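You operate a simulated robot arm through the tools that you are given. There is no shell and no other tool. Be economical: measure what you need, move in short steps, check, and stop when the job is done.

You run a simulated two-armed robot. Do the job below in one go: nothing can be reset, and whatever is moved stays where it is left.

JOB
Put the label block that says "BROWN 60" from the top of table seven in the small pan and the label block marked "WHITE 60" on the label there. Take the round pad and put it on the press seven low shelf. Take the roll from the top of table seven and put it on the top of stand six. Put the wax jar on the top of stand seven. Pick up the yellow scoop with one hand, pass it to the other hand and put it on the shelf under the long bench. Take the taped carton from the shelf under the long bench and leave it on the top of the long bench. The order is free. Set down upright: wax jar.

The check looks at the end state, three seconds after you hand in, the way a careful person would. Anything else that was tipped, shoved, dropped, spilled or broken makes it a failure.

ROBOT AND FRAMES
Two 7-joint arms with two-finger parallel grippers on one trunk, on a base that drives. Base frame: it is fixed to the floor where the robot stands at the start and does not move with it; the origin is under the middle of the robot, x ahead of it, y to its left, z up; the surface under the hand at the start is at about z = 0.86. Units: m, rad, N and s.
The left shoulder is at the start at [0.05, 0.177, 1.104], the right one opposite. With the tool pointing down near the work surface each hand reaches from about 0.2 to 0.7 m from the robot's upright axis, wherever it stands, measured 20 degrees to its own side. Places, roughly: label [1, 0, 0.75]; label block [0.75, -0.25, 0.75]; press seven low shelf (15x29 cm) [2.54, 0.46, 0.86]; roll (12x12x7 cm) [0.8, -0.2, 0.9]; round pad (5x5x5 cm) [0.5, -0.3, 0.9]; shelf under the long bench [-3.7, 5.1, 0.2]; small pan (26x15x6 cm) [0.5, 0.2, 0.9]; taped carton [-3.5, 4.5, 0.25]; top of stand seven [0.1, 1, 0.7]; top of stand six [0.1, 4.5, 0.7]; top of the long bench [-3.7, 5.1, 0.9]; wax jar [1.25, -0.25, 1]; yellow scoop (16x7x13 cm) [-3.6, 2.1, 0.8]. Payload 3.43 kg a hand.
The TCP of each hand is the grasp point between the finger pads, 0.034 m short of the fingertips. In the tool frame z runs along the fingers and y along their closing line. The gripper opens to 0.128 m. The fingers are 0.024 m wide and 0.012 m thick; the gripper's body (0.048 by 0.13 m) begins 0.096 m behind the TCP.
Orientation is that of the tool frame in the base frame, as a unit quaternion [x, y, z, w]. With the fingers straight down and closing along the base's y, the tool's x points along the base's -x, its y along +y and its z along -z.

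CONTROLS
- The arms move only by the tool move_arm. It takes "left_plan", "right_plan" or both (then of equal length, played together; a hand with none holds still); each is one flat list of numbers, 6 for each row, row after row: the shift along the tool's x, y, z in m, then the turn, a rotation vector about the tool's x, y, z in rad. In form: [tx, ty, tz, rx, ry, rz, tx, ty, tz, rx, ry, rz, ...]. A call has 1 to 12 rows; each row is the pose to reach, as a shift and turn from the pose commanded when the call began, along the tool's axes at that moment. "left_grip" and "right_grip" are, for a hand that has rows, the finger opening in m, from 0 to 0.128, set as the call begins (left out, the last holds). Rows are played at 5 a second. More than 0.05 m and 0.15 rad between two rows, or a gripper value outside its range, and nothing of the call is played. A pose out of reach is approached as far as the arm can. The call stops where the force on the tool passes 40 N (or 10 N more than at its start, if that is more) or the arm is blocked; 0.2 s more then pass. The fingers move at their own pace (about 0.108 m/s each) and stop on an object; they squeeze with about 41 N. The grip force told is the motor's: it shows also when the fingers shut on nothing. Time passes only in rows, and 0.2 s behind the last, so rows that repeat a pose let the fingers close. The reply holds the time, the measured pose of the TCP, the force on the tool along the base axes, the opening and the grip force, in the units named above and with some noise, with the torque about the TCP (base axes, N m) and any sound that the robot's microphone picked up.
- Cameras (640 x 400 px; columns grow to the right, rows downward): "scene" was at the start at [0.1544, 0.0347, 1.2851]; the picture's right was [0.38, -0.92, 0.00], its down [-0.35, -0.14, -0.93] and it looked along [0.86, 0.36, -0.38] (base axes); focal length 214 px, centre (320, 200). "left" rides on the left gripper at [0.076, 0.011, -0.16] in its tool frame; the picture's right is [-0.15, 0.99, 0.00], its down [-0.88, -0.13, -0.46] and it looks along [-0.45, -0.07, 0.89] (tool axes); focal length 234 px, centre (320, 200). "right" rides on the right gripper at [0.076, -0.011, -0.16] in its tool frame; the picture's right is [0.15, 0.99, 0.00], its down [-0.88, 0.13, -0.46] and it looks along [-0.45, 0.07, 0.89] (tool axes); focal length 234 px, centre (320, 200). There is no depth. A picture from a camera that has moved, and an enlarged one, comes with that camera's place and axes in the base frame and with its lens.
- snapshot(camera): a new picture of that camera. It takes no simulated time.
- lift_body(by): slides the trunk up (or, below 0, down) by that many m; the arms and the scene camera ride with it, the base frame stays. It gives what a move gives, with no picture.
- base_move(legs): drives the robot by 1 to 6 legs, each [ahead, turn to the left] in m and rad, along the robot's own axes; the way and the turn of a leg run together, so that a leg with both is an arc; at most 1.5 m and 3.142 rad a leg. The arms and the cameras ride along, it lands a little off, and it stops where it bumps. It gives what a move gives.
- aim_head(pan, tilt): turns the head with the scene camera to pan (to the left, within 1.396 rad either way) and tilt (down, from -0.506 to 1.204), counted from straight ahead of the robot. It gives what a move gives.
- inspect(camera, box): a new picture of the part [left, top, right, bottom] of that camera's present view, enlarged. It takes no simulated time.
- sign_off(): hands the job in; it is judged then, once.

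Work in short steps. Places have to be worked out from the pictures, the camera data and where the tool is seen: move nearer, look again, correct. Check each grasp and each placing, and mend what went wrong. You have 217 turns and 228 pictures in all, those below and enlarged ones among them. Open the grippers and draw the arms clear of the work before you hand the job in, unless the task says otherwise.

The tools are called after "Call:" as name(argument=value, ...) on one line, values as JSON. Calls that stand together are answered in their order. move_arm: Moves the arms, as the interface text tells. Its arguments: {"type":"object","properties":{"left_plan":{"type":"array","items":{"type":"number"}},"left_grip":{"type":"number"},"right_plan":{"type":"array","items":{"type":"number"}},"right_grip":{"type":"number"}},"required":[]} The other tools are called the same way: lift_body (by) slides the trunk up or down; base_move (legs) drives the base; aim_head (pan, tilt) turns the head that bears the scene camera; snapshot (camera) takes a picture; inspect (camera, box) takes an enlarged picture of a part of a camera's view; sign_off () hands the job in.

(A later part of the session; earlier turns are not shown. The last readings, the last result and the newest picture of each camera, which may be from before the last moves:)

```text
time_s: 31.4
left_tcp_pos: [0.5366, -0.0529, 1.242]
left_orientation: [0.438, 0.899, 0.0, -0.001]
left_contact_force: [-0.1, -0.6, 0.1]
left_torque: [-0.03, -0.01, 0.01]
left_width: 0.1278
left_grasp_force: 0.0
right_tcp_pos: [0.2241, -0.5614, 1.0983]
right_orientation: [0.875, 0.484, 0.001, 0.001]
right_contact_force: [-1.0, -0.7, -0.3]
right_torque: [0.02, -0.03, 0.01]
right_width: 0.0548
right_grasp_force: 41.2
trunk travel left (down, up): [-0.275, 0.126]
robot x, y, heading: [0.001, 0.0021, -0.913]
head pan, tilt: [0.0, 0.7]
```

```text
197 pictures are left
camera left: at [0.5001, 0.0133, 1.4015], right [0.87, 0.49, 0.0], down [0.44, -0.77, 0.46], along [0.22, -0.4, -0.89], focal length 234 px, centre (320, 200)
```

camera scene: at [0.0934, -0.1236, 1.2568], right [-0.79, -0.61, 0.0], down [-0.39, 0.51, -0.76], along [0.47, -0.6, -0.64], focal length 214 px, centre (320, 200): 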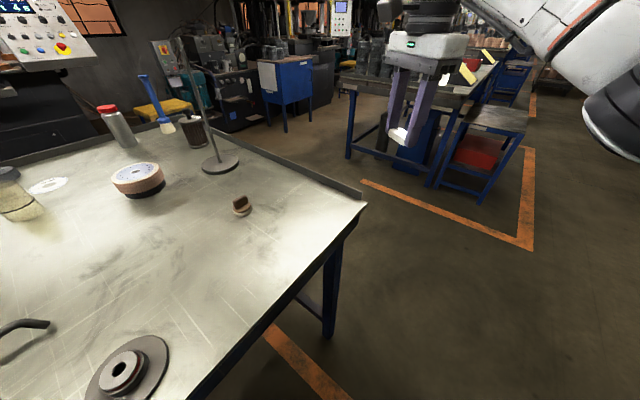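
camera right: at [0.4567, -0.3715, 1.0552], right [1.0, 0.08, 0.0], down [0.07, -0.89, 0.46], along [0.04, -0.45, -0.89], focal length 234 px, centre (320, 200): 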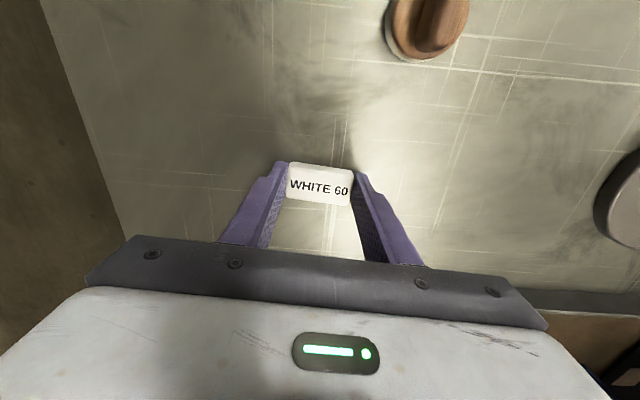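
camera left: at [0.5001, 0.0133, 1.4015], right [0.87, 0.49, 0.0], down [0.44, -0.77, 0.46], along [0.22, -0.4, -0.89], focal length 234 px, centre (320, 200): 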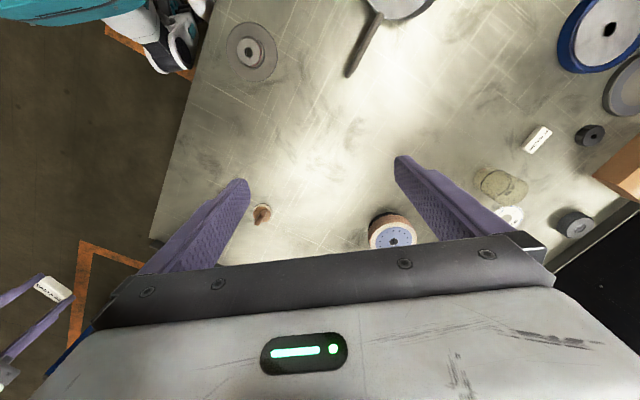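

I bring the left hand over the pad at z≈1.06.

Call:
move_arm(left_plan=[-0.026, -0.022, 0.022, 0, 0, 0, -0.053, -0.045, 0.045, 0, 0, 0, -0.079, -0.067, 0.067, 0, 0, 0, -0.106, -0.09, 0.09, 0, 0, 0, -0.132, -0.113, 0.113, 0, 0, 0, -0.159, -0.136, 0.135, 0, 0, 0, -0.185, -0.16, 0.158, 0, 0, 0, -0.205, -0.18, 0.18, 0, 0, 0], left_grip=0.09)

Call:
snapshot(camera="left")

Call:
inspect(camera="scene", box=[180, 150, 300, 250])

```text
time_s: 33.2
left_tcp_pos: [0.523, -0.3284, 1.0584]
left_orientation: [0.438, 0.899, -0.001, -0.001]
left_contact_force: [-1.2, 0.3, 0.6]
left_torque: [0.04, 0.0, 0.01]
left_width: 0.0898
left_grasp_force: 0.1
right_tcp_pos: [0.2242, -0.5616, 1.0986]
right_orientation: [0.874, 0.486, 0.001, 0.001]
right_contact_force: [-0.2, 0.4, -0.7]
right_torque: [-0.01, 0.02, 0.01]
right_width: 0.0547
right_grasp_force: 41.5
trunk travel left (down, up): [-0.275, 0.126]
robot x, y, heading: [-0.0012, 0.002, -0.913]
head pan, tilt: [0.0, 0.7]
```

```text
196 pictures are left
camera left: at [0.4857, -0.2616, 1.218], right [0.87, 0.49, 0.0], down [0.44, -0.77, 0.45], along [0.22, -0.4, -0.89], focal length 234 px, centre (320, 200)
```

left: 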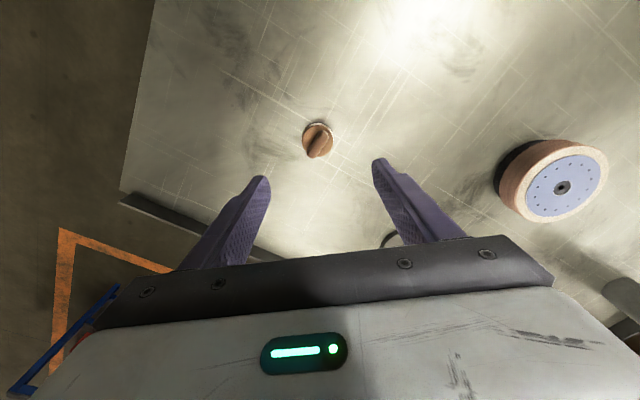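

```text
4.00 times, centred on (240, 200) of scene
camera zoom: at [0.0938, -0.1239, 1.2567], right [-0.79, -0.61, 0.0], down [-0.4, 0.51, -0.76], along [0.47, -0.6, -0.64], focal length 858 px, centre (640, 200)
```

zoom: 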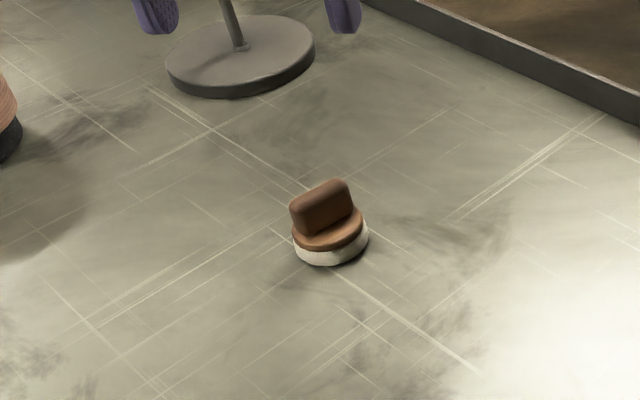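

I look closer at the handle's direction.

Call:
inspect(camera="left", box=[280, 100, 360, 180])

```text
5.00 times, centred on (320, 140) of left
camera zoom: at [0.4857, -0.2616, 1.218], right [0.87, 0.49, 0.0], down [0.44, -0.77, 0.45], along [0.22, -0.4, -0.89], focal length 1171 px, centre (320, 500)
```

zoom: 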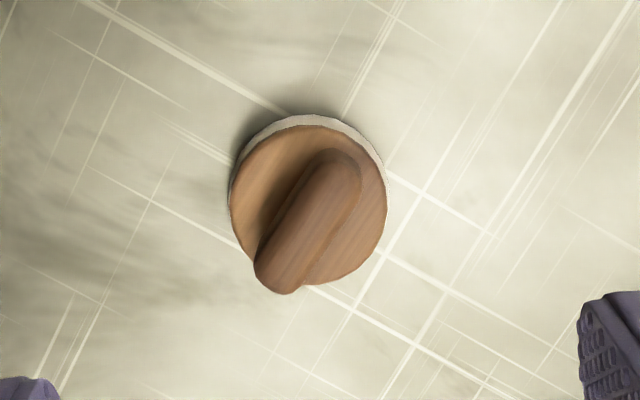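

The handle bar runs along y, centred (0.520,-0.332). I turn the left tool to close along x and lower to z≈0.97.

Call:
move_arm(left_plan=[-0.001, -0.005, 0.0, 0, 0, 0.133, -0.001, -0.005, 0.02, 0, 0, 0.266, -0.001, -0.005, 0.04, 0, 0, 0.4, -0.001, -0.005, 0.06, 0, 0, 0.532, -0.001, -0.005, 0.08, 0, 0, 0.664, -0.001, -0.005, 0.09, 0, 0, 0.664], left_grip=0.06)

Call:
snapshot(camera="left")

```text
time_s: 34.6
left_tcp_pos: [0.5174, -0.3293, 0.9711]
left_orientation: [0.708, 0.706, -0.001, 0.0]
left_contact_force: [-0.5, 0.2, -0.8]
left_torque: [0.02, 0.01, -0.03]
left_width: 0.0601
left_grasp_force: 0.0
right_tcp_pos: [0.2258, -0.5613, 1.0989]
right_orientation: [0.875, 0.485, 0.0, 0.0]
right_contact_force: [0.1, -0.4, -0.7]
right_torque: [0.02, 0.0, 0.03]
right_width: 0.0548
right_grasp_force: 40.9
trunk travel left (down, up): [-0.275, 0.126]
robot x, y, heading: [-0.0015, -0.001, -0.912]
head pan, tilt: [0.0, 0.7]
```

```text
193 pictures are left
camera left: at [0.5289, -0.2543, 1.1307], right [0.99, -0.15, 0.0], down [-0.13, -0.88, 0.46], along [-0.07, -0.45, -0.89], focal length 234 px, centre (320, 200)
```

left: 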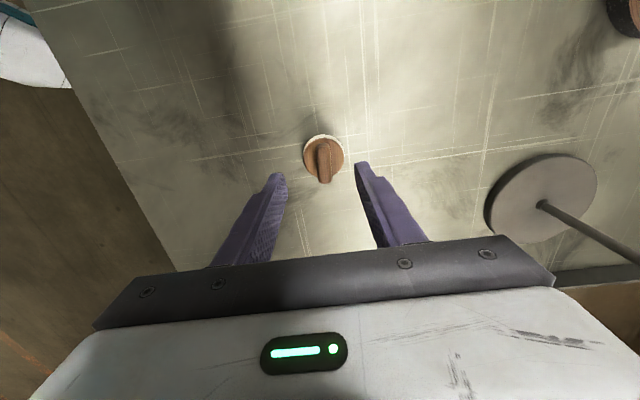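

Good alignment; down 5 cm and close on the bar.

Call:
move_arm(left_plan=[0, 0.003, 0.03, 0, 0, 0, 0, 0.003, 0.05, 0, 0, 0, 0, 0.003, 0.05, 0, 0, 0])

Call:
move_arm(left_plan=[0, 0, 0, 0, 0, 0, 0, 0, 0, 0, 0, 0, 0, 0, 0, 0, 0, 0], left_grip=0.0)

Call:
snapshot(camera="left")

```text
time_s: 35.4
left_tcp_pos: [0.521, -0.3312, 0.9223]
left_orientation: [0.708, 0.706, -0.002, 0.0]
left_contact_force: [-0.1, 0.3, -0.3]
left_torque: [0.0, 0.0, 0.01]
left_width: 0.0598
left_grasp_force: 0.1
right_tcp_pos: [0.2256, -0.5605, 1.0994]
right_orientation: [0.874, 0.485, 0.0, 0.001]
right_contact_force: [1.0, 0.3, 0.6]
right_torque: [-0.01, -0.02, 0.04]
right_width: 0.0546
right_grasp_force: 40.6
trunk travel left (down, up): [-0.275, 0.126]
robot x, y, heading: [-0.0057, 0.0009, -0.918]
head pan, tilt: [0.0, 0.7]
```

```text
time_s: 36.2
left_tcp_pos: [0.5197, -0.3317, 0.9216]
left_orientation: [0.707, 0.707, -0.002, 0.0]
left_contact_force: [0.6, -0.1, 0.8]
left_torque: [0.01, -0.03, 0.01]
left_width: 0.0136
left_grasp_force: 41.1
right_tcp_pos: [0.2253, -0.5599, 1.0985]
right_orientation: [0.875, 0.485, 0.0, 0.001]
right_contact_force: [-0.2, 0.2, -1.0]
right_torque: [-0.03, 0.01, -0.02]
right_width: 0.0546
right_grasp_force: 40.9
trunk travel left (down, up): [-0.275, 0.126]
robot x, y, heading: [-0.003, -0.0004, -0.911]
head pan, tilt: [0.0, 0.7]
```

```text
192 pictures are left
camera left: at [0.532, -0.2558, 1.0817], right [0.99, -0.15, 0.0], down [-0.13, -0.88, 0.46], along [-0.07, -0.45, -0.89], focal length 234 px, centre (320, 200)
```

left: 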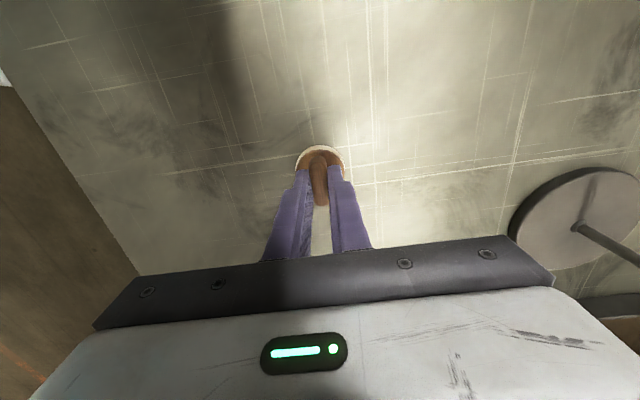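

The pad is held by its bar. I lift to z≈1.12 and draw the left hand back toward the robot.

Call:
move_arm(left_plan=[0, 0, -0.045, 0, 0, 0, 0, 0, -0.09, 0, 0, 0, 0, 0, -0.135, 0, 0, 0, 0, 0, -0.18, 0, 0, 0, 0.025, -0.035, -0.2, 0, 0, 0, 0.05, -0.07, -0.2, 0, 0, 0, 0.075, -0.105, -0.2, 0, 0, 0])

Call:
snapshot(camera="left")

Call:
aim_head(pan=0.5, tilt=0.2)

Call:
snapshot(camera="scene")

Call:
aim_head(pan=-0.6, tilt=0.6)

Call:
snapshot(camera="scene")

```text
time_s: 37.8
left_tcp_pos: [0.4144, -0.253, 1.1227]
left_orientation: [0.708, 0.706, -0.001, 0.0]
left_contact_force: [-0.3, -0.3, 0.0]
left_torque: [0.0, 0.01, 0.01]
left_width: 0.0135
left_grasp_force: 41.2
right_tcp_pos: [0.2242, -0.5602, 1.098]
right_orientation: [0.875, 0.485, 0.001, 0.002]
right_contact_force: [-0.1, -0.2, -0.9]
right_torque: [-0.02, 0.01, 0.01]
right_width: 0.0547
right_grasp_force: 41.1
trunk travel left (down, up): [-0.275, 0.126]
robot x, y, heading: [-0.0013, -0.0021, -0.915]
head pan, tilt: [0.0, 0.7]
```

```text
191 pictures are left
camera left: at [0.4258, -0.1786, 1.283], right [0.99, -0.15, 0.0], down [-0.13, -0.88, 0.46], along [-0.07, -0.45, -0.89], focal length 234 px, centre (320, 200)
```

left: 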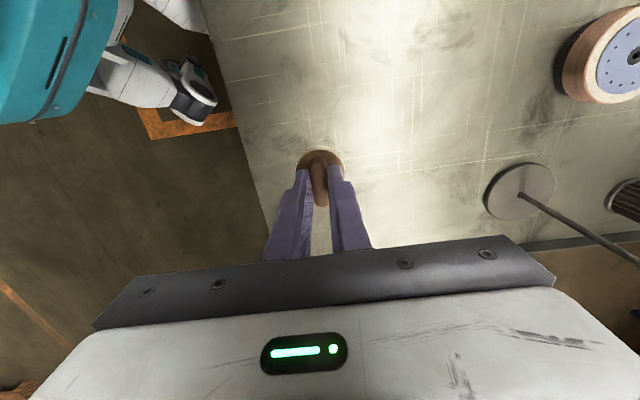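

```text
time_s: 38.8
left_tcp_pos: [0.4151, -0.2551, 1.1226]
left_orientation: [0.708, 0.706, -0.002, -0.001]
left_contact_force: [0.8, 0.7, -1.0]
left_torque: [-0.05, 0.01, 0.0]
left_width: 0.0136
left_grasp_force: 41.1
right_tcp_pos: [0.2238, -0.5604, 1.0989]
right_orientation: [0.874, 0.485, 0.0, 0.001]
right_contact_force: [0.2, -0.3, -0.3]
right_torque: [-0.04, 0.02, 0.01]
right_width: 0.0546
right_grasp_force: 41.2
trunk travel left (down, up): [-0.275, 0.126]
robot x, y, heading: [-0.0012, 0.0015, -0.915]
head pan, tilt: [0.499, 0.201]
```

```text
190 pictures are left
camera scene: at [0.1271, -0.0935, 1.3021], right [-0.4, -0.92, 0.0], down [-0.18, 0.08, -0.98], along [0.9, -0.39, -0.2], focal length 214 px, centre (320, 200)
```

scene: 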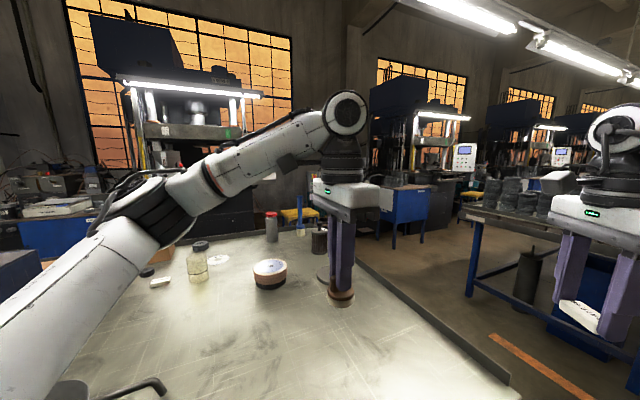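

```text
time_s: 40.1
left_tcp_pos: [0.4149, -0.2543, 1.1221]
left_orientation: [0.708, 0.706, 0.0, -0.001]
left_contact_force: [0.3, -0.3, -0.7]
left_torque: [-0.01, 0.0, 0.02]
left_width: 0.0137
left_grasp_force: 41.0
right_tcp_pos: [0.225, -0.5609, 1.0985]
right_orientation: [0.874, 0.485, 0.0, 0.001]
right_contact_force: [0.5, -0.1, -1.1]
right_torque: [-0.01, 0.04, 0.0]
right_width: 0.0547
right_grasp_force: 41.2
trunk travel left (down, up): [-0.275, 0.126]
robot x, y, heading: [-0.002, -0.0012, -0.91]
head pan, tilt: [-0.6, 0.6]
```

```text
189 pictures are left
camera scene: at [0.047, -0.1444, 1.2654], right [-1.0, -0.06, 0.0], down [-0.03, 0.56, -0.83], along [0.05, -0.82, -0.56], focal length 214 px, centre (320, 200)
```

scene: 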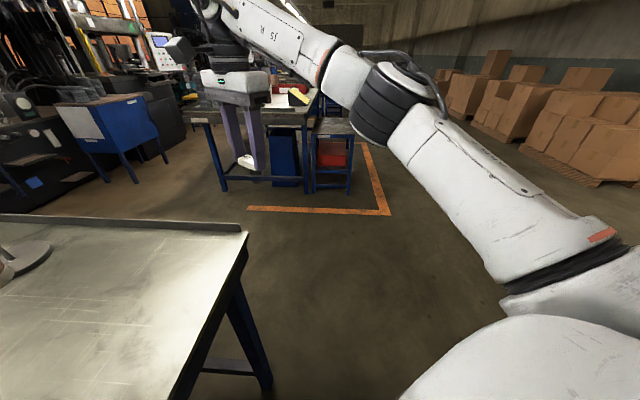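

Both items are held. The aisle at the table's right (y −0.6 to −2) is free, so I drive around: turn to −y, go 1.15 m, turn to +x.

Call:
base_move(legs=[[0, -0.66], [1.15, 0], [0, 1.571]])

Call:
aim_head(pan=0.5, tilt=0.35)

Call:
snapshot(camera="scene")

Call:
aim_head(pan=-0.3, tilt=0.5)

Call:
snapshot(camera="scene")

```text
time_s: 51.9
left_tcp_pos: [0.4444, -1.0162, 1.1224]
left_orientation: [0.311, 0.951, -0.001, -0.001]
left_contact_force: [0.2, 0.0, 0.0]
left_torque: [0.0, 0.03, 0.01]
left_width: 0.0134
left_grasp_force: 41.4
right_tcp_pos: [0.5796, -1.3512, 1.0988]
right_orientation: [0.56, 0.828, 0.001, 0.0]
right_contact_force: [0.4, -1.0, -0.2]
right_torque: [-0.01, -0.02, 0.0]
right_width: 0.0549
right_grasp_force: 41.0
trunk travel left (down, up): [-0.275, 0.126]
robot x, y, heading: [-0.0066, -1.2012, 0.028]
head pan, tilt: [-0.6, 0.6]
```

```text
time_s: 53.2
left_tcp_pos: [0.4436, -1.0171, 1.123]
left_orientation: [0.311, 0.951, -0.001, 0.0]
left_contact_force: [0.5, 0.8, -0.4]
left_torque: [0.0, 0.03, -0.02]
left_width: 0.0136
left_grasp_force: 40.9
right_tcp_pos: [0.58, -1.3506, 1.0992]
right_orientation: [0.56, 0.829, 0.001, 0.0]
right_contact_force: [-0.2, -0.1, -1.2]
right_torque: [0.02, -0.05, -0.02]
right_width: 0.0545
right_grasp_force: 41.6
trunk travel left (down, up): [-0.275, 0.126]
robot x, y, heading: [-0.0057, -1.2028, 0.036]
head pan, tilt: [0.499, 0.351]
```

```text
188 pictures are left
camera scene: at [0.1425, -1.1542, 1.2882], right [0.51, -0.86, 0.0], down [-0.3, -0.17, -0.94], along [0.81, 0.47, -0.34], focal length 214 px, centre (320, 200)
```

scene: 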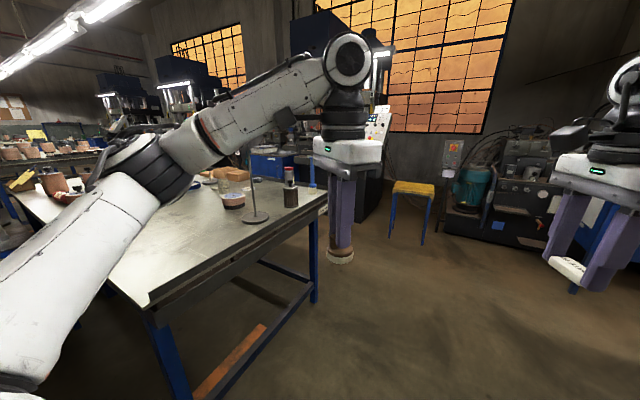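

```text
time_s: 54.4
left_tcp_pos: [0.4436, -1.0163, 1.1229]
left_orientation: [0.31, 0.951, -0.001, -0.001]
left_contact_force: [-0.8, -0.8, -0.4]
left_torque: [0.02, 0.03, -0.01]
left_width: 0.0135
left_grasp_force: 40.8
right_tcp_pos: [0.5792, -1.3499, 1.0987]
right_orientation: [0.56, 0.829, 0.001, 0.0]
right_contact_force: [-0.5, 0.1, 0.3]
right_torque: [-0.01, 0.01, -0.02]
right_width: 0.0545
right_grasp_force: 41.3
trunk travel left (down, up): [-0.275, 0.126]
robot x, y, heading: [-0.007, -1.2016, 0.032]
head pan, tilt: [-0.3, 0.499]
```

```text
187 pictures are left
camera scene: at [0.1499, -1.2253, 1.2745], right [-0.27, -0.96, 0.0], down [-0.46, 0.13, -0.88], along [0.85, -0.23, -0.48], focal length 214 px, centre (320, 200)
```

scene: 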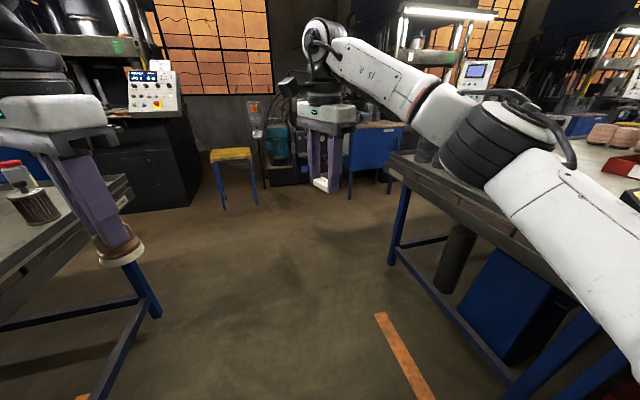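

The aisle ahead is clear; a stool stands near (2.5,−0.9) and table seven's far corner is at (1.35,−0.5). I drive to x≈1.8, then turn left.

Call:
base_move(legs=[[0, -0.03], [1.5, 0], [0.3, 0], [0, 1.57]])

Call:
aim_head(pan=0, tilt=0.5)

Call:
snapshot(camera="scene")

Call:
aim_head(pan=-0.8, tilt=0.4)

Call:
snapshot(camera="scene")

```text
time_s: 67.5
left_tcp_pos: [1.5913, -0.7626, 1.1222]
left_orientation: [-0.439, 0.899, 0.0, 0.0]
left_contact_force: [0.4, 0.3, -0.2]
left_torque: [-0.04, 0.03, -0.01]
left_width: 0.0139
left_grasp_force: 40.9
right_tcp_pos: [1.9274, -0.6371, 1.098]
right_orientation: [-0.175, 0.985, 0.001, 0.001]
right_contact_force: [-0.1, -0.2, -0.3]
right_torque: [0.0, 0.02, -0.03]
right_width: 0.0545
right_grasp_force: 41.3
trunk travel left (down, up): [-0.275, 0.126]
robot x, y, heading: [1.7587, -1.2198, 1.565]
head pan, tilt: [-0.3, 0.499]
```

```text
time_s: 68.3
left_tcp_pos: [1.5905, -0.7626, 1.1225]
left_orientation: [-0.438, 0.899, -0.001, 0.001]
left_contact_force: [-0.4, 0.8, 0.1]
left_torque: [0.04, 0.0, -0.01]
left_width: 0.0136
left_grasp_force: 40.9
right_tcp_pos: [1.9287, -0.638, 1.0987]
right_orientation: [-0.174, 0.985, 0.001, 0.0]
right_contact_force: [-0.1, 0.1, -0.3]
right_torque: [0.0, 0.0, 0.01]
right_width: 0.0548
right_grasp_force: 40.9
trunk travel left (down, up): [-0.275, 0.126]
robot x, y, heading: [1.7604, -1.2214, 1.57]
head pan, tilt: [0.0, 0.499]
```

```text
186 pictures are left
camera scene: at [1.7602, -1.0584, 1.2745], right [1.0, 0.0, 0.0], down [0.0, -0.48, -0.88], along [0.0, 0.88, -0.48], focal length 214 px, centre (320, 200)
```

scene: 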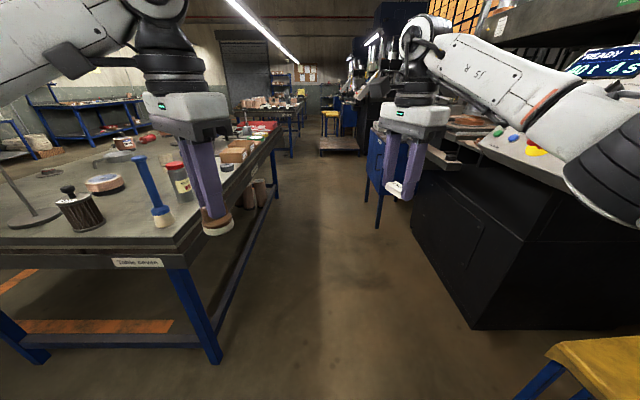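

```text
time_s: 69.4
left_tcp_pos: [1.5895, -0.7628, 1.1228]
left_orientation: [-0.439, 0.898, -0.001, 0.0]
left_contact_force: [-0.2, -0.3, -0.3]
left_torque: [0.03, -0.01, 0.01]
left_width: 0.0138
left_grasp_force: 40.8
right_tcp_pos: [1.9283, -0.638, 1.0999]
right_orientation: [-0.174, 0.985, 0.001, 0.001]
right_contact_force: [0.6, -0.2, 0.0]
right_torque: [0.0, 0.0, 0.01]
right_width: 0.0545
right_grasp_force: 41.2
trunk travel left (down, up): [-0.275, 0.126]
robot x, y, heading: [1.762, -1.2178, 1.574]
head pan, tilt: [-0.799, 0.4]
```

```text
185 pictures are left
camera scene: at [1.8265, -1.0848, 1.2836], right [0.7, -0.72, 0.0], down [-0.28, -0.27, -0.92], along [0.66, 0.64, -0.39], focal length 214 px, centre (320, 200)
```

scene: 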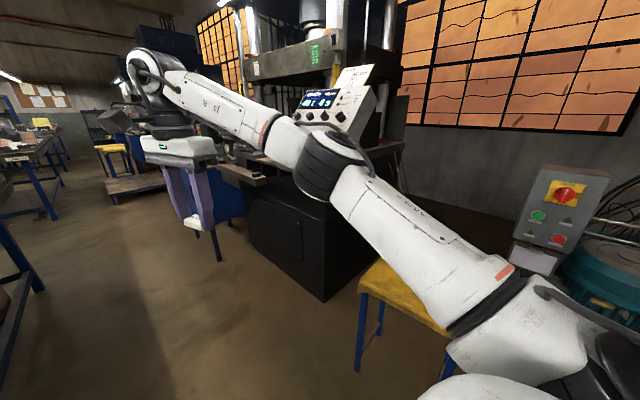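

Corridor between table (x 1.45) and press (x≈2.65) is clear. I raise the trunk to pass over the brush and jars, then drive on to y≈0.22.

Call:
lift_body(by=0.12)

Call:
base_move(legs=[[1.42, 0]])

Call:
aim_head(pan=-1.1, tilt=0.5)

Call:
snapshot(camera="scene")

Call:
aim_head(pan=1.2, tilt=0.6)

Call:
snapshot(camera="scene")

```text
time_s: 70.9
left_tcp_pos: [1.59, -0.7629, 1.2417]
left_orientation: [-0.438, 0.899, -0.001, 0.0]
left_contact_force: [-1.1, 0.1, 0.6]
left_torque: [-0.03, 0.02, -0.01]
left_width: 0.0138
left_grasp_force: 40.8
right_tcp_pos: [1.9282, -0.6368, 1.2177]
right_orientation: [-0.174, 0.985, 0.0, 0.0]
right_contact_force: [0.6, -0.2, -0.6]
right_torque: [0.0, -0.02, 0.02]
right_width: 0.0543
right_grasp_force: 40.2
trunk travel left (down, up): [-0.395, 0.006]
robot x, y, heading: [1.7602, -1.2202, 1.571]
head pan, tilt: [-0.799, 0.4]
```

```text
time_s: 78.2
left_tcp_pos: [1.649, 0.7099, 1.2419]
left_orientation: [-0.416, 0.909, -0.001, 0.001]
left_contact_force: [0.3, 0.1, -0.4]
left_torque: [0.0, -0.02, 0.04]
left_width: 0.0134
left_grasp_force: 40.7
right_tcp_pos: [1.9917, 0.818, 1.2193]
right_orientation: [-0.15, 0.989, 0.0, 0.0]
right_contact_force: [-0.5, -0.1, -0.1]
right_torque: [-0.02, -0.03, -0.04]
right_width: 0.0548
right_grasp_force: 40.6
trunk travel left (down, up): [-0.395, 0.006]
robot x, y, heading: [1.7972, 0.2452, 1.521]
head pan, tilt: [-0.799, 0.4]
```

```text
time_s: 79.0
left_tcp_pos: [1.6488, 0.7094, 1.2422]
left_orientation: [-0.417, 0.909, -0.001, 0.0]
left_contact_force: [-0.1, 0.6, -0.6]
left_torque: [0.02, 0.03, 0.0]
left_width: 0.0135
left_grasp_force: 41.1
right_tcp_pos: [1.9926, 0.8185, 1.2189]
right_orientation: [-0.15, 0.989, 0.001, 0.0]
right_contact_force: [0.4, 1.0, -0.1]
right_torque: [0.01, -0.04, -0.01]
right_width: 0.0544
right_grasp_force: 41.2
trunk travel left (down, up): [-0.395, 0.006]
robot x, y, heading: [1.7994, 0.2472, 1.522]
head pan, tilt: [-1.1, 0.499]
```

```text
184 pictures are left
camera scene: at [1.8827, 0.3527, 1.3945], right [0.41, -0.91, 0.0], down [-0.44, -0.2, -0.88], along [0.8, 0.36, -0.48], focal length 214 px, centre (320, 200)
```

scene: 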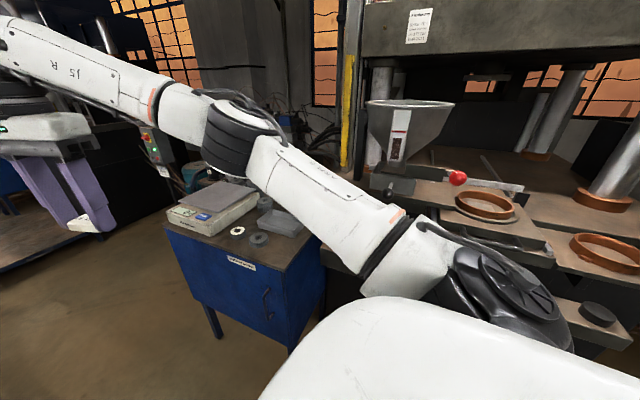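

```text
time_s: 81.1
left_tcp_pos: [1.6491, 0.7104, 1.2421]
left_orientation: [-0.416, 0.909, -0.001, 0.001]
left_contact_force: [-0.1, 0.6, 0.2]
left_torque: [0.01, -0.01, -0.02]
left_width: 0.0137
left_grasp_force: 41.0
right_tcp_pos: [1.993, 0.8188, 1.2186]
right_orientation: [-0.151, 0.989, 0.001, 0.001]
right_contact_force: [-0.1, 0.1, 0.0]
right_torque: [0.01, 0.0, -0.01]
right_width: 0.0545
right_grasp_force: 40.7
trunk travel left (down, up): [-0.395, 0.006]
robot x, y, heading: [1.7954, 0.2466, 1.527]
head pan, tilt: [1.201, 0.6]
```

```text
183 pictures are left
camera scene: at [1.7191, 0.3514, 1.3854], right [0.41, 0.91, 0.0], down [0.52, -0.23, -0.83], along [-0.75, 0.34, -0.56], focal length 214 px, centre (320, 200)
```

scene: 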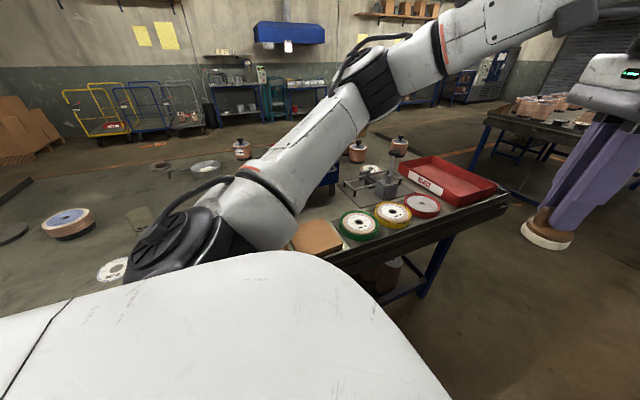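

I turn to face the press and look at its shelves.

Call:
base_move(legs=[[0, -1.525]])

Call:
aim_head(pan=0, tilt=0.6)

Call:
snapshot(camera="scene")

Call:
snapshot(camera="left")

```text
time_s: 84.1
left_tcp_pos: [2.133, 0.5962, 1.2431]
left_orientation: [0.109, 0.994, -0.002, 0.001]
left_contact_force: [-0.6, -0.8, -0.7]
left_torque: [-0.03, -0.03, 0.03]
left_width: 0.0135
left_grasp_force: 40.9
right_tcp_pos: [2.3819, 0.3555, 1.2217]
right_orientation: [0.357, 0.934, 0.002, -0.002]
right_contact_force: [-9.9, -3.0, 0.7]
right_torque: [0.42, -1.35, 0.12]
right_width: 0.0546
right_grasp_force: 41.0
trunk travel left (down, up): [-0.395, 0.006]
robot x, y, heading: [1.7991, 0.2482, 0.44]
head pan, tilt: [1.201, 0.6]
stopped in leg 1: the force on the tool passed its limit at 59 N (the readings are from after the stop); the commanded pose is now the measured one
```

```text
time_s: 85.5
left_tcp_pos: [2.1324, 0.5973, 1.2441]
left_orientation: [0.109, 0.994, -0.002, 0.001]
left_contact_force: [-0.1, 0.4, -0.1]
left_torque: [-0.01, 0.0, -0.03]
left_width: 0.0134
left_grasp_force: 40.9
right_tcp_pos: [2.3815, 0.3555, 1.2213]
right_orientation: [0.359, 0.933, 0.001, -0.001]
right_contact_force: [-13.9, -0.8, 3.3]
right_torque: [0.18, -1.86, 0.41]
right_width: 0.0545
right_grasp_force: 41.3
trunk travel left (down, up): [-0.395, 0.006]
robot x, y, heading: [1.7998, 0.2448, 0.443]
head pan, tilt: [0.0, 0.6]
```

```text
182 pictures are left
camera scene: at [1.9359, 0.3136, 1.3858], right [0.43, -0.9, 0.0], down [-0.51, -0.24, -0.83], along [0.75, 0.36, -0.56], focal length 214 px, centre (320, 200)
```

scene: 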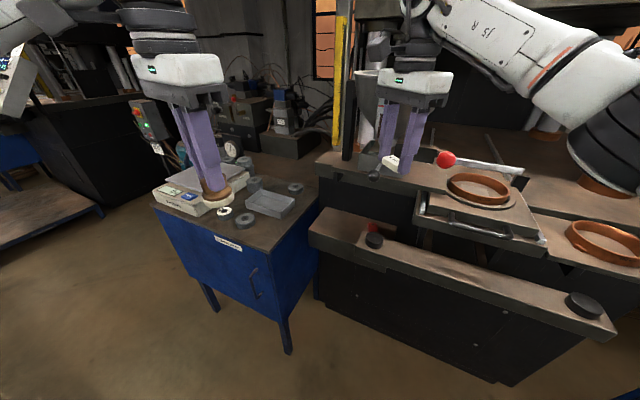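

```text
181 pictures are left
camera left: at [2.06, 0.6244, 1.4033], right [0.36, 0.93, 0.0], down [0.83, -0.32, 0.46], along [0.43, -0.16, -0.89], focal length 234 px, centre (320, 200)
```

left: 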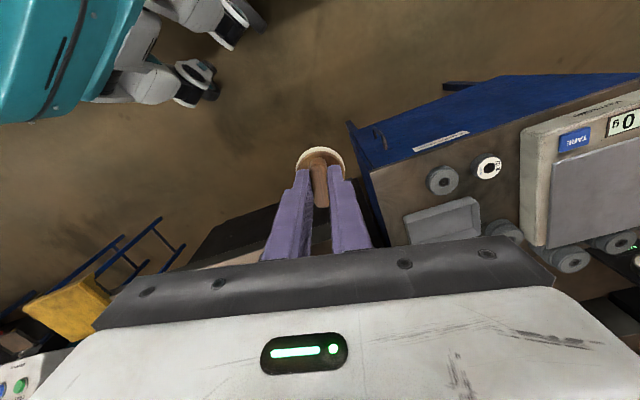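

The right hand bumped something (−14 N along x, likely the hopper/hand above the press shelf). I back the base off a little straight away.

Call:
base_move(legs=[[-0.12, 0]])

Call:
snapshot(camera="scene")

Call:
snapshot(camera="right")

Call:
inspect(camera="scene", box=[330, 40, 530, 180])

```text
time_s: 86.7
left_tcp_pos: [2.0276, 0.5452, 1.2428]
left_orientation: [0.11, 0.994, 0.0, 0.0]
left_contact_force: [-1.1, 0.0, 0.1]
left_torque: [0.02, 0.0, 0.05]
left_width: 0.0139
left_grasp_force: 41.1
right_tcp_pos: [2.2778, 0.3013, 1.2204]
right_orientation: [0.361, 0.933, 0.001, -0.002]
right_contact_force: [0.3, -0.1, -0.4]
right_torque: [0.03, -0.05, 0.0]
right_width: 0.0546
right_grasp_force: 41.2
trunk travel left (down, up): [-0.395, 0.006]
robot x, y, heading: [1.6894, 0.1996, 0.441]
head pan, tilt: [0.0, 0.6]
```

```text
180 pictures are left
camera scene: at [1.8309, 0.2618, 1.3855], right [0.43, -0.9, 0.0], down [-0.51, -0.24, -0.83], along [0.75, 0.35, -0.56], focal length 214 px, centre (320, 200)
```

scene: 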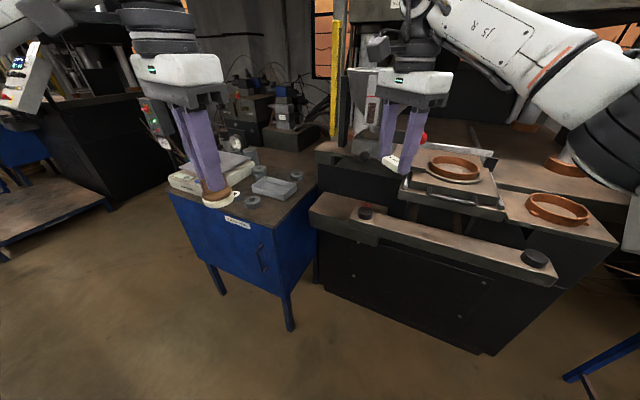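

```text
179 pictures are left
camera right: at [2.2133, 0.3445, 1.3799], right [0.56, 0.83, 0.0], down [0.74, -0.5, 0.45], along [0.38, -0.25, -0.89], focal length 234 px, centre (320, 200)
```

right: 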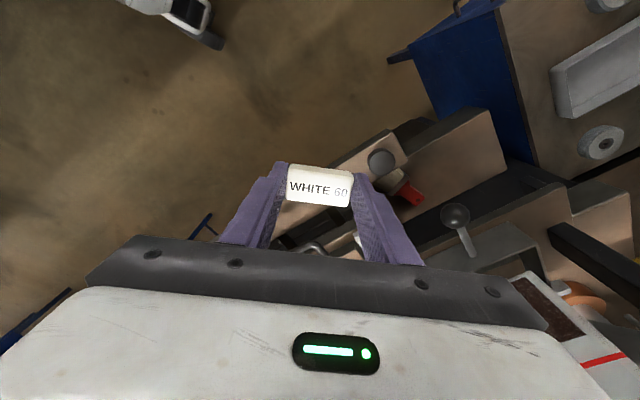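

```text
2.86 times, centred on (430, 110) of scene
camera zoom: at [1.8309, 0.2618, 1.3855], right [0.43, -0.9, 0.0], down [-0.51, -0.24, -0.83], along [0.75, 0.35, -0.56], focal length 613 px, centre (6, 457)
```

zoom: 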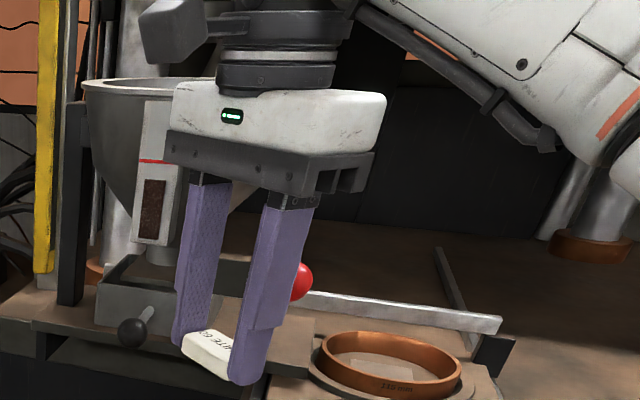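

The hopper stands as before. I draw the right hand 0.2 m back to keep it away, then face the press again.

Call:
move_arm(right_plan=[0.024, -0.031, 0, 0, 0, 0, 0.049, -0.063, 0, 0, 0, 0, 0.073, -0.094, 0, 0, 0, 0, 0.098, -0.126, 0, 0, 0, 0, 0.122, -0.157, 0, 0, 0, 0, 0.146, -0.188, 0, 0, 0, 0])

Call:
base_move(legs=[[0, -0.4]])

Call:
snapshot(camera="scene")

```text
time_s: 88.1
left_tcp_pos: [2.0268, 0.5454, 1.2422]
left_orientation: [0.11, 0.994, -0.002, 0.0]
left_contact_force: [0.3, -0.5, -0.3]
left_torque: [-0.04, -0.05, -0.02]
left_width: 0.0136
left_grasp_force: 40.8
right_tcp_pos: [2.0404, 0.2622, 1.2197]
right_orientation: [0.361, 0.933, 0.0, -0.002]
right_contact_force: [-0.4, -0.9, 0.1]
right_torque: [0.01, 0.0, -0.01]
right_width: 0.0546
right_grasp_force: 41.1
trunk travel left (down, up): [-0.395, 0.006]
robot x, y, heading: [1.6906, 0.1929, 0.445]
head pan, tilt: [0.0, 0.6]
```

```text
time_s: 89.7
left_tcp_pos: [2.14, 0.3808, 1.2421]
left_orientation: [0.31, 0.951, -0.001, 0.0]
left_contact_force: [0.2, 0.5, -0.7]
left_torque: [0.02, -0.02, 0.06]
left_width: 0.0135
left_grasp_force: 41.1
right_tcp_pos: [2.0392, 0.1168, 1.2201]
right_orientation: [0.542, 0.84, 0.001, -0.002]
right_contact_force: [0.2, -0.6, -0.7]
right_torque: [0.04, 0.03, -0.01]
right_width: 0.0546
right_grasp_force: 41.4
trunk travel left (down, up): [-0.395, 0.006]
robot x, y, heading: [1.6913, 0.1933, 0.035]
head pan, tilt: [0.0, 0.6]
```

```text
177 pictures are left
camera scene: at [1.8468, 0.1992, 1.3854], right [0.03, -1.0, 0.0], down [-0.56, -0.02, -0.83], along [0.82, 0.03, -0.56], focal length 214 px, centre (320, 200)
```

scene: 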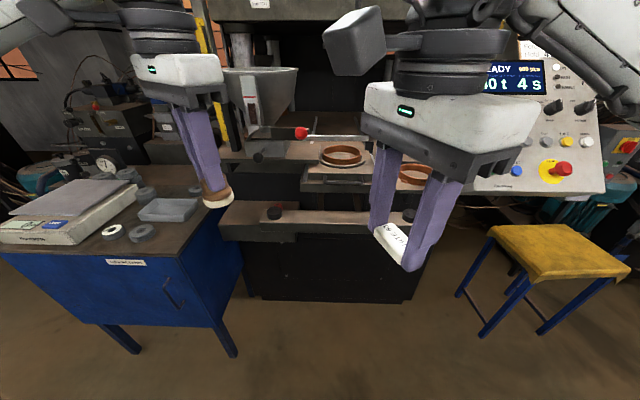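

I zoom on the low shelf.

Call:
inspect(camera="scene", box=[200, 150, 440, 300])

```text
2.67 times, centred on (320, 225) of scene
camera zoom: at [1.8468, 0.1992, 1.3854], right [0.03, -1.0, 0.0], down [-0.56, -0.02, -0.83], along [0.82, 0.03, -0.56], focal length 572 px, centre (320, 133)
```

zoom: 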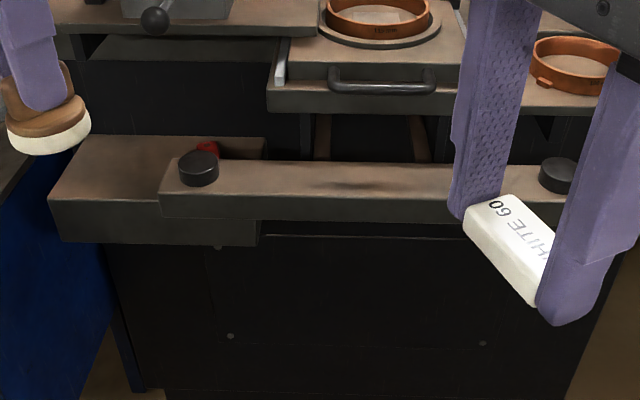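

The low shelf's free part is at y≈0.45–0.60, x≈2.43–2.58. The hopper is a cone centred near (2.556,0.397), radius 0.11, and a ball knob is near (2.42,0.40,1.14). I'll put the pad down at (2.475,0.56), clear of the hopper. First the left hand goes out to the left, then the base comes nearer.

Call:
move_arm(left_plan=[0.024, 0.032, 0, 0, 0, 0, 0.047, 0.065, 0, 0, 0, 0, 0.071, 0.097, 0, 0, 0, 0])

Call:
base_move(legs=[[0, 0.1], [0.22, 0]])

Call:
snapshot(camera="scene")

Call:
snapshot(camera="left")

```text
time_s: 90.5
left_tcp_pos: [2.1394, 0.5028, 1.2414]
left_orientation: [0.31, 0.951, -0.001, 0.0]
left_contact_force: [-0.5, 0.1, -0.7]
left_torque: [0.01, 0.03, 0.01]
left_width: 0.0138
left_grasp_force: 41.5
right_tcp_pos: [2.0385, 0.1186, 1.2205]
right_orientation: [0.543, 0.84, 0.0, -0.002]
right_contact_force: [-0.1, 0.5, -0.9]
right_torque: [-0.05, -0.02, -0.01]
right_width: 0.0548
right_grasp_force: 41.1
trunk travel left (down, up): [-0.395, 0.006]
robot x, y, heading: [1.6907, 0.199, 0.031]
head pan, tilt: [0.0, 0.6]
```

```text
time_s: 92.8
left_tcp_pos: [2.3302, 0.5731, 1.2411]
left_orientation: [0.265, 0.964, -0.001, 0.0]
left_contact_force: [0.0, -0.1, -1.0]
left_torque: [-0.02, 0.02, -0.03]
left_width: 0.0137
left_grasp_force: 41.0
right_tcp_pos: [2.2661, 0.18, 1.2191]
right_orientation: [0.501, 0.865, 0.0, -0.001]
right_contact_force: [-0.1, -0.1, 0.2]
right_torque: [0.0, 0.06, -0.02]
right_width: 0.0546
right_grasp_force: 41.1
trunk travel left (down, up): [-0.395, 0.006]
robot x, y, heading: [1.9103, 0.2247, 0.13]
head pan, tilt: [0.0, 0.6]
```

```text
175 pictures are left
camera scene: at [2.0669, 0.2443, 1.3853], right [0.13, -0.99, 0.0], down [-0.56, -0.07, -0.82], along [0.82, 0.11, -0.57], focal length 214 px, centre (320, 200)
```

scene: 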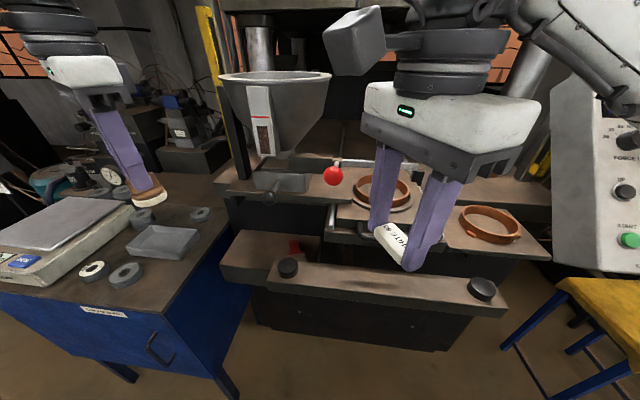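

```text
174 pictures are left
camera left: at [2.2708, 0.6203, 1.4004], right [0.63, 0.78, 0.0], down [0.69, -0.56, 0.46], along [0.35, -0.29, -0.89], focal length 234 px, centre (320, 200)
```

left: 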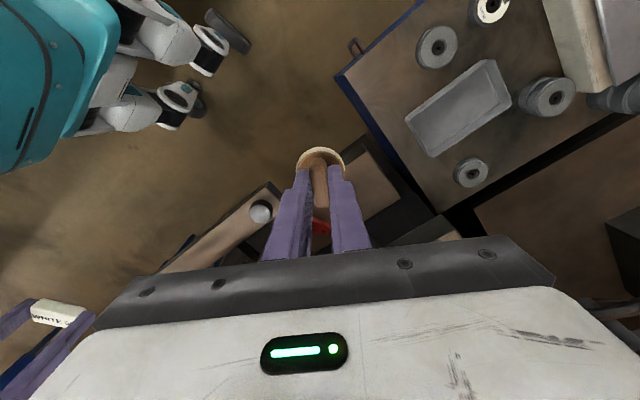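

The place and hopper estimates hold: shelf x 2.44–2.60, y up to 0.60; hopper centre (2.54,0.395). I move the pad above (2.48,0.558).

Call:
move_arm(left_plan=[-0.034, 0.016, 0, 0, 0, 0, -0.068, 0.032, 0, 0, 0, 0, -0.102, 0.048, 0, 0, 0, 0, -0.1365, 0.064, 0, 0, 0, 0, -0.1365, 0.064, 0.04, 0, 0, 0, -0.1365, 0.064, 0.08, 0, 0, 0])

Call:
snapshot(camera="scene")

Call:
snapshot(camera="left")

```text
time_s: 94.2
left_tcp_pos: [2.4801, 0.5595, 1.1671]
left_orientation: [0.263, 0.965, 0.002, 0.007]
left_contact_force: [3.7, 7.4, 24.3]
left_torque: [-0.1, -0.51, 0.18]
left_width: 0.0136
left_grasp_force: 41.3
right_tcp_pos: [2.2644, 0.1799, 1.2212]
right_orientation: [0.501, 0.865, 0.002, -0.001]
right_contact_force: [0.8, 0.0, -0.8]
right_torque: [0.02, -0.05, 0.03]
right_width: 0.0548
right_grasp_force: 40.9
trunk travel left (down, up): [-0.395, 0.006]
robot x, y, heading: [1.9131, 0.2228, 0.127]
head pan, tilt: [0.0, 0.6]
```

```text
173 pictures are left
camera scene: at [2.0632, 0.2434, 1.3866], right [0.13, -0.99, 0.0], down [-0.56, -0.07, -0.83], along [0.82, 0.11, -0.56], focal length 214 px, centre (320, 200)
```

scene: 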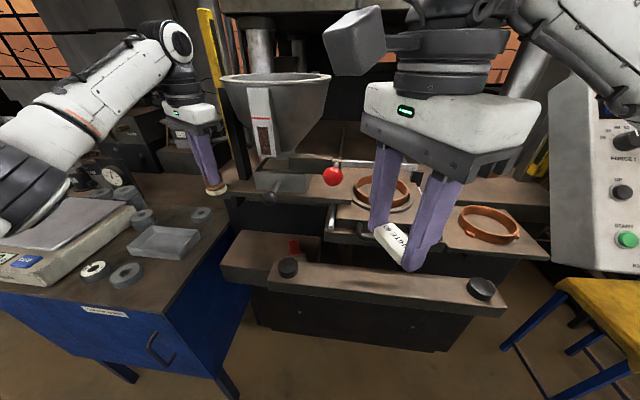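

```text
172 pictures are left
camera left: at [2.4177, 0.6069, 1.3258], right [0.63, 0.78, 0.01], down [0.69, -0.56, 0.46], along [0.37, -0.29, -0.89], focal length 234 px, centre (320, 200)
```

left: 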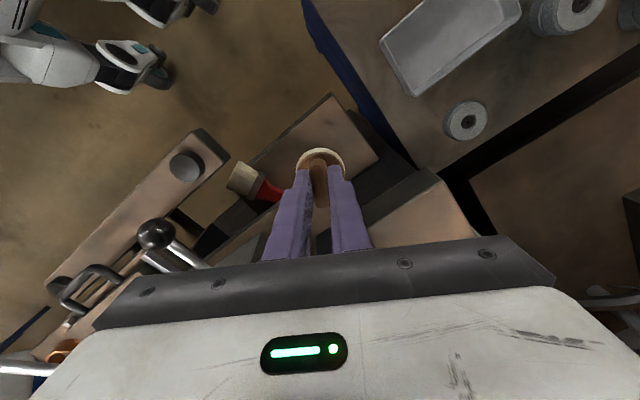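

Upward force 24 N at the pad: it touched a surface at z≈1.105, so the upper press shelf reaches further out than I judged. I lift at once.

Call:
move_arm(left_plan=[0, 0, -0.04, 0, 0, 0, 0, 0, -0.08, 0, 0, 0, 0.045, -0.01, -0.08, 0, 0, 0, 0.09, -0.02, -0.08, 0, 0, 0, 0.13, -0.03, -0.08, 0, 0, 0])

Call:
inspect(camera="left", box=[220, 60, 540, 260])

Call:
inspect(camera="scene", box=[150, 50, 390, 340])

```text
time_s: 95.4
left_tcp_pos: [2.3522, 0.6003, 1.2435]
left_orientation: [0.264, 0.965, -0.002, 0.0]
left_contact_force: [0.6, -0.8, -0.3]
left_torque: [-0.03, 0.02, 0.0]
left_width: 0.0134
left_grasp_force: 40.6
right_tcp_pos: [2.2652, 0.1811, 1.2203]
right_orientation: [0.501, 0.865, 0.0, 0.0]
right_contact_force: [0.8, -0.5, -0.2]
right_torque: [-0.02, 0.0, 0.02]
right_width: 0.0545
right_grasp_force: 41.0
trunk travel left (down, up): [-0.395, 0.006]
robot x, y, heading: [1.9115, 0.2279, 0.128]
head pan, tilt: [0.0, 0.6]
```

```text
2.00 times, centred on (380, 160) of left
camera zoom: at [2.2918, 0.6489, 1.4032], right [0.63, 0.78, 0.0], down [0.69, -0.56, 0.46], along [0.35, -0.29, -0.89], focal length 468 px, centre (200, 280)
```

zoom: 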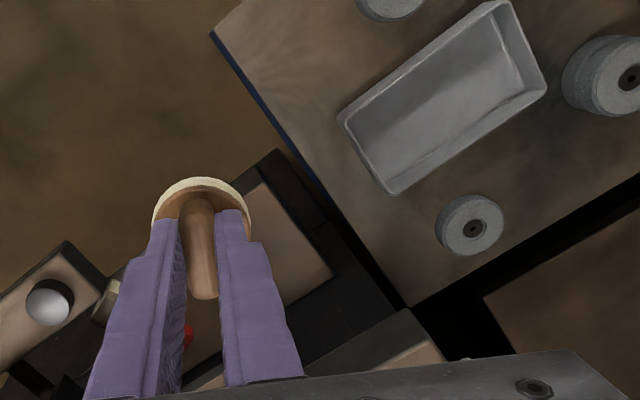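

```text
1.38 times, centred on (270, 195) of scene
camera zoom: at [2.0653, 0.2454, 1.3855], right [0.13, -0.99, 0.0], down [-0.56, -0.07, -0.83], along [0.82, 0.11, -0.56], focal length 296 px, centre (389, 207)
```

zoom: 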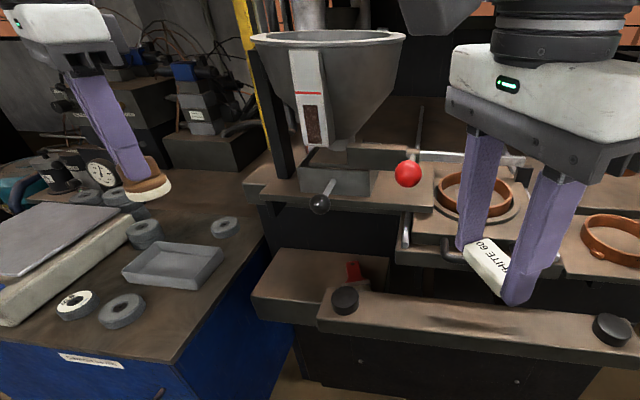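

The upper shelf (top z≈1.105, front x≈2.5) overhangs the low shelf, so the pad must go in with a tilted tool. I'll first place WHITE on the label, set the pad on the table there, and re-grip it tilted. I back off and drive to the far side of table seven.

Call:
base_move(legs=[[-0.15, 0], [0, 3.0], [0, 1.58], [0.43, 0], [0, -1.57]])

Call:
aim_head(pan=0, tilt=0.75)

Call:
snapshot(camera="scene")

```text
time_s: 113.8
left_tcp_pos: [1.3049, -0.5547, 1.243]
left_orientation: [0.952, -0.305, 0.0, -0.001]
left_contact_force: [0.8, 0.9, 0.3]
left_torque: [-0.03, 0.01, 0.02]
left_width: 0.0136
left_grasp_force: 41.4
right_tcp_pos: [1.4289, -0.1449, 1.219]
right_orientation: [0.843, -0.538, 0.003, 0.001]
right_contact_force: [-0.9, 0.3, 0.4]
right_torque: [0.0, -0.03, -0.03]
right_width: 0.0546
right_grasp_force: 40.9
trunk travel left (down, up): [-0.395, 0.006]
robot x, y, heading: [1.7801, -0.2216, -3.097]
head pan, tilt: [0.0, 0.6]
```

```text
time_s: 114.5
left_tcp_pos: [1.3054, -0.5551, 1.2433]
left_orientation: [0.952, -0.306, 0.0, -0.001]
left_contact_force: [1.0, 0.3, -0.7]
left_torque: [0.03, -0.04, 0.02]
left_width: 0.0135
left_grasp_force: 40.7
right_tcp_pos: [1.4292, -0.1457, 1.2202]
right_orientation: [0.842, -0.539, 0.002, 0.0]
right_contact_force: [-0.2, -0.4, 0.0]
right_torque: [-0.01, 0.02, -0.02]
right_width: 0.0544
right_grasp_force: 41.0
trunk travel left (down, up): [-0.395, 0.006]
robot x, y, heading: [1.7796, -0.2182, -3.1]
head pan, tilt: [0.0, 0.75]
```

```text
169 pictures are left
camera scene: at [1.6245, -0.2279, 1.3726], right [-0.04, 1.0, 0.0], down [0.68, 0.03, -0.73], along [-0.73, -0.03, -0.68], focal length 214 px, centre (320, 200)
```

scene: 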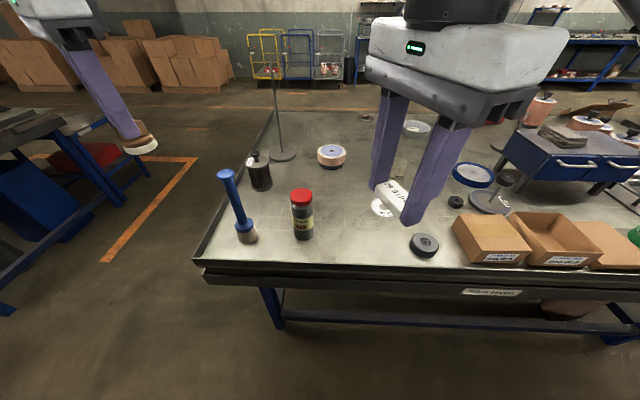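

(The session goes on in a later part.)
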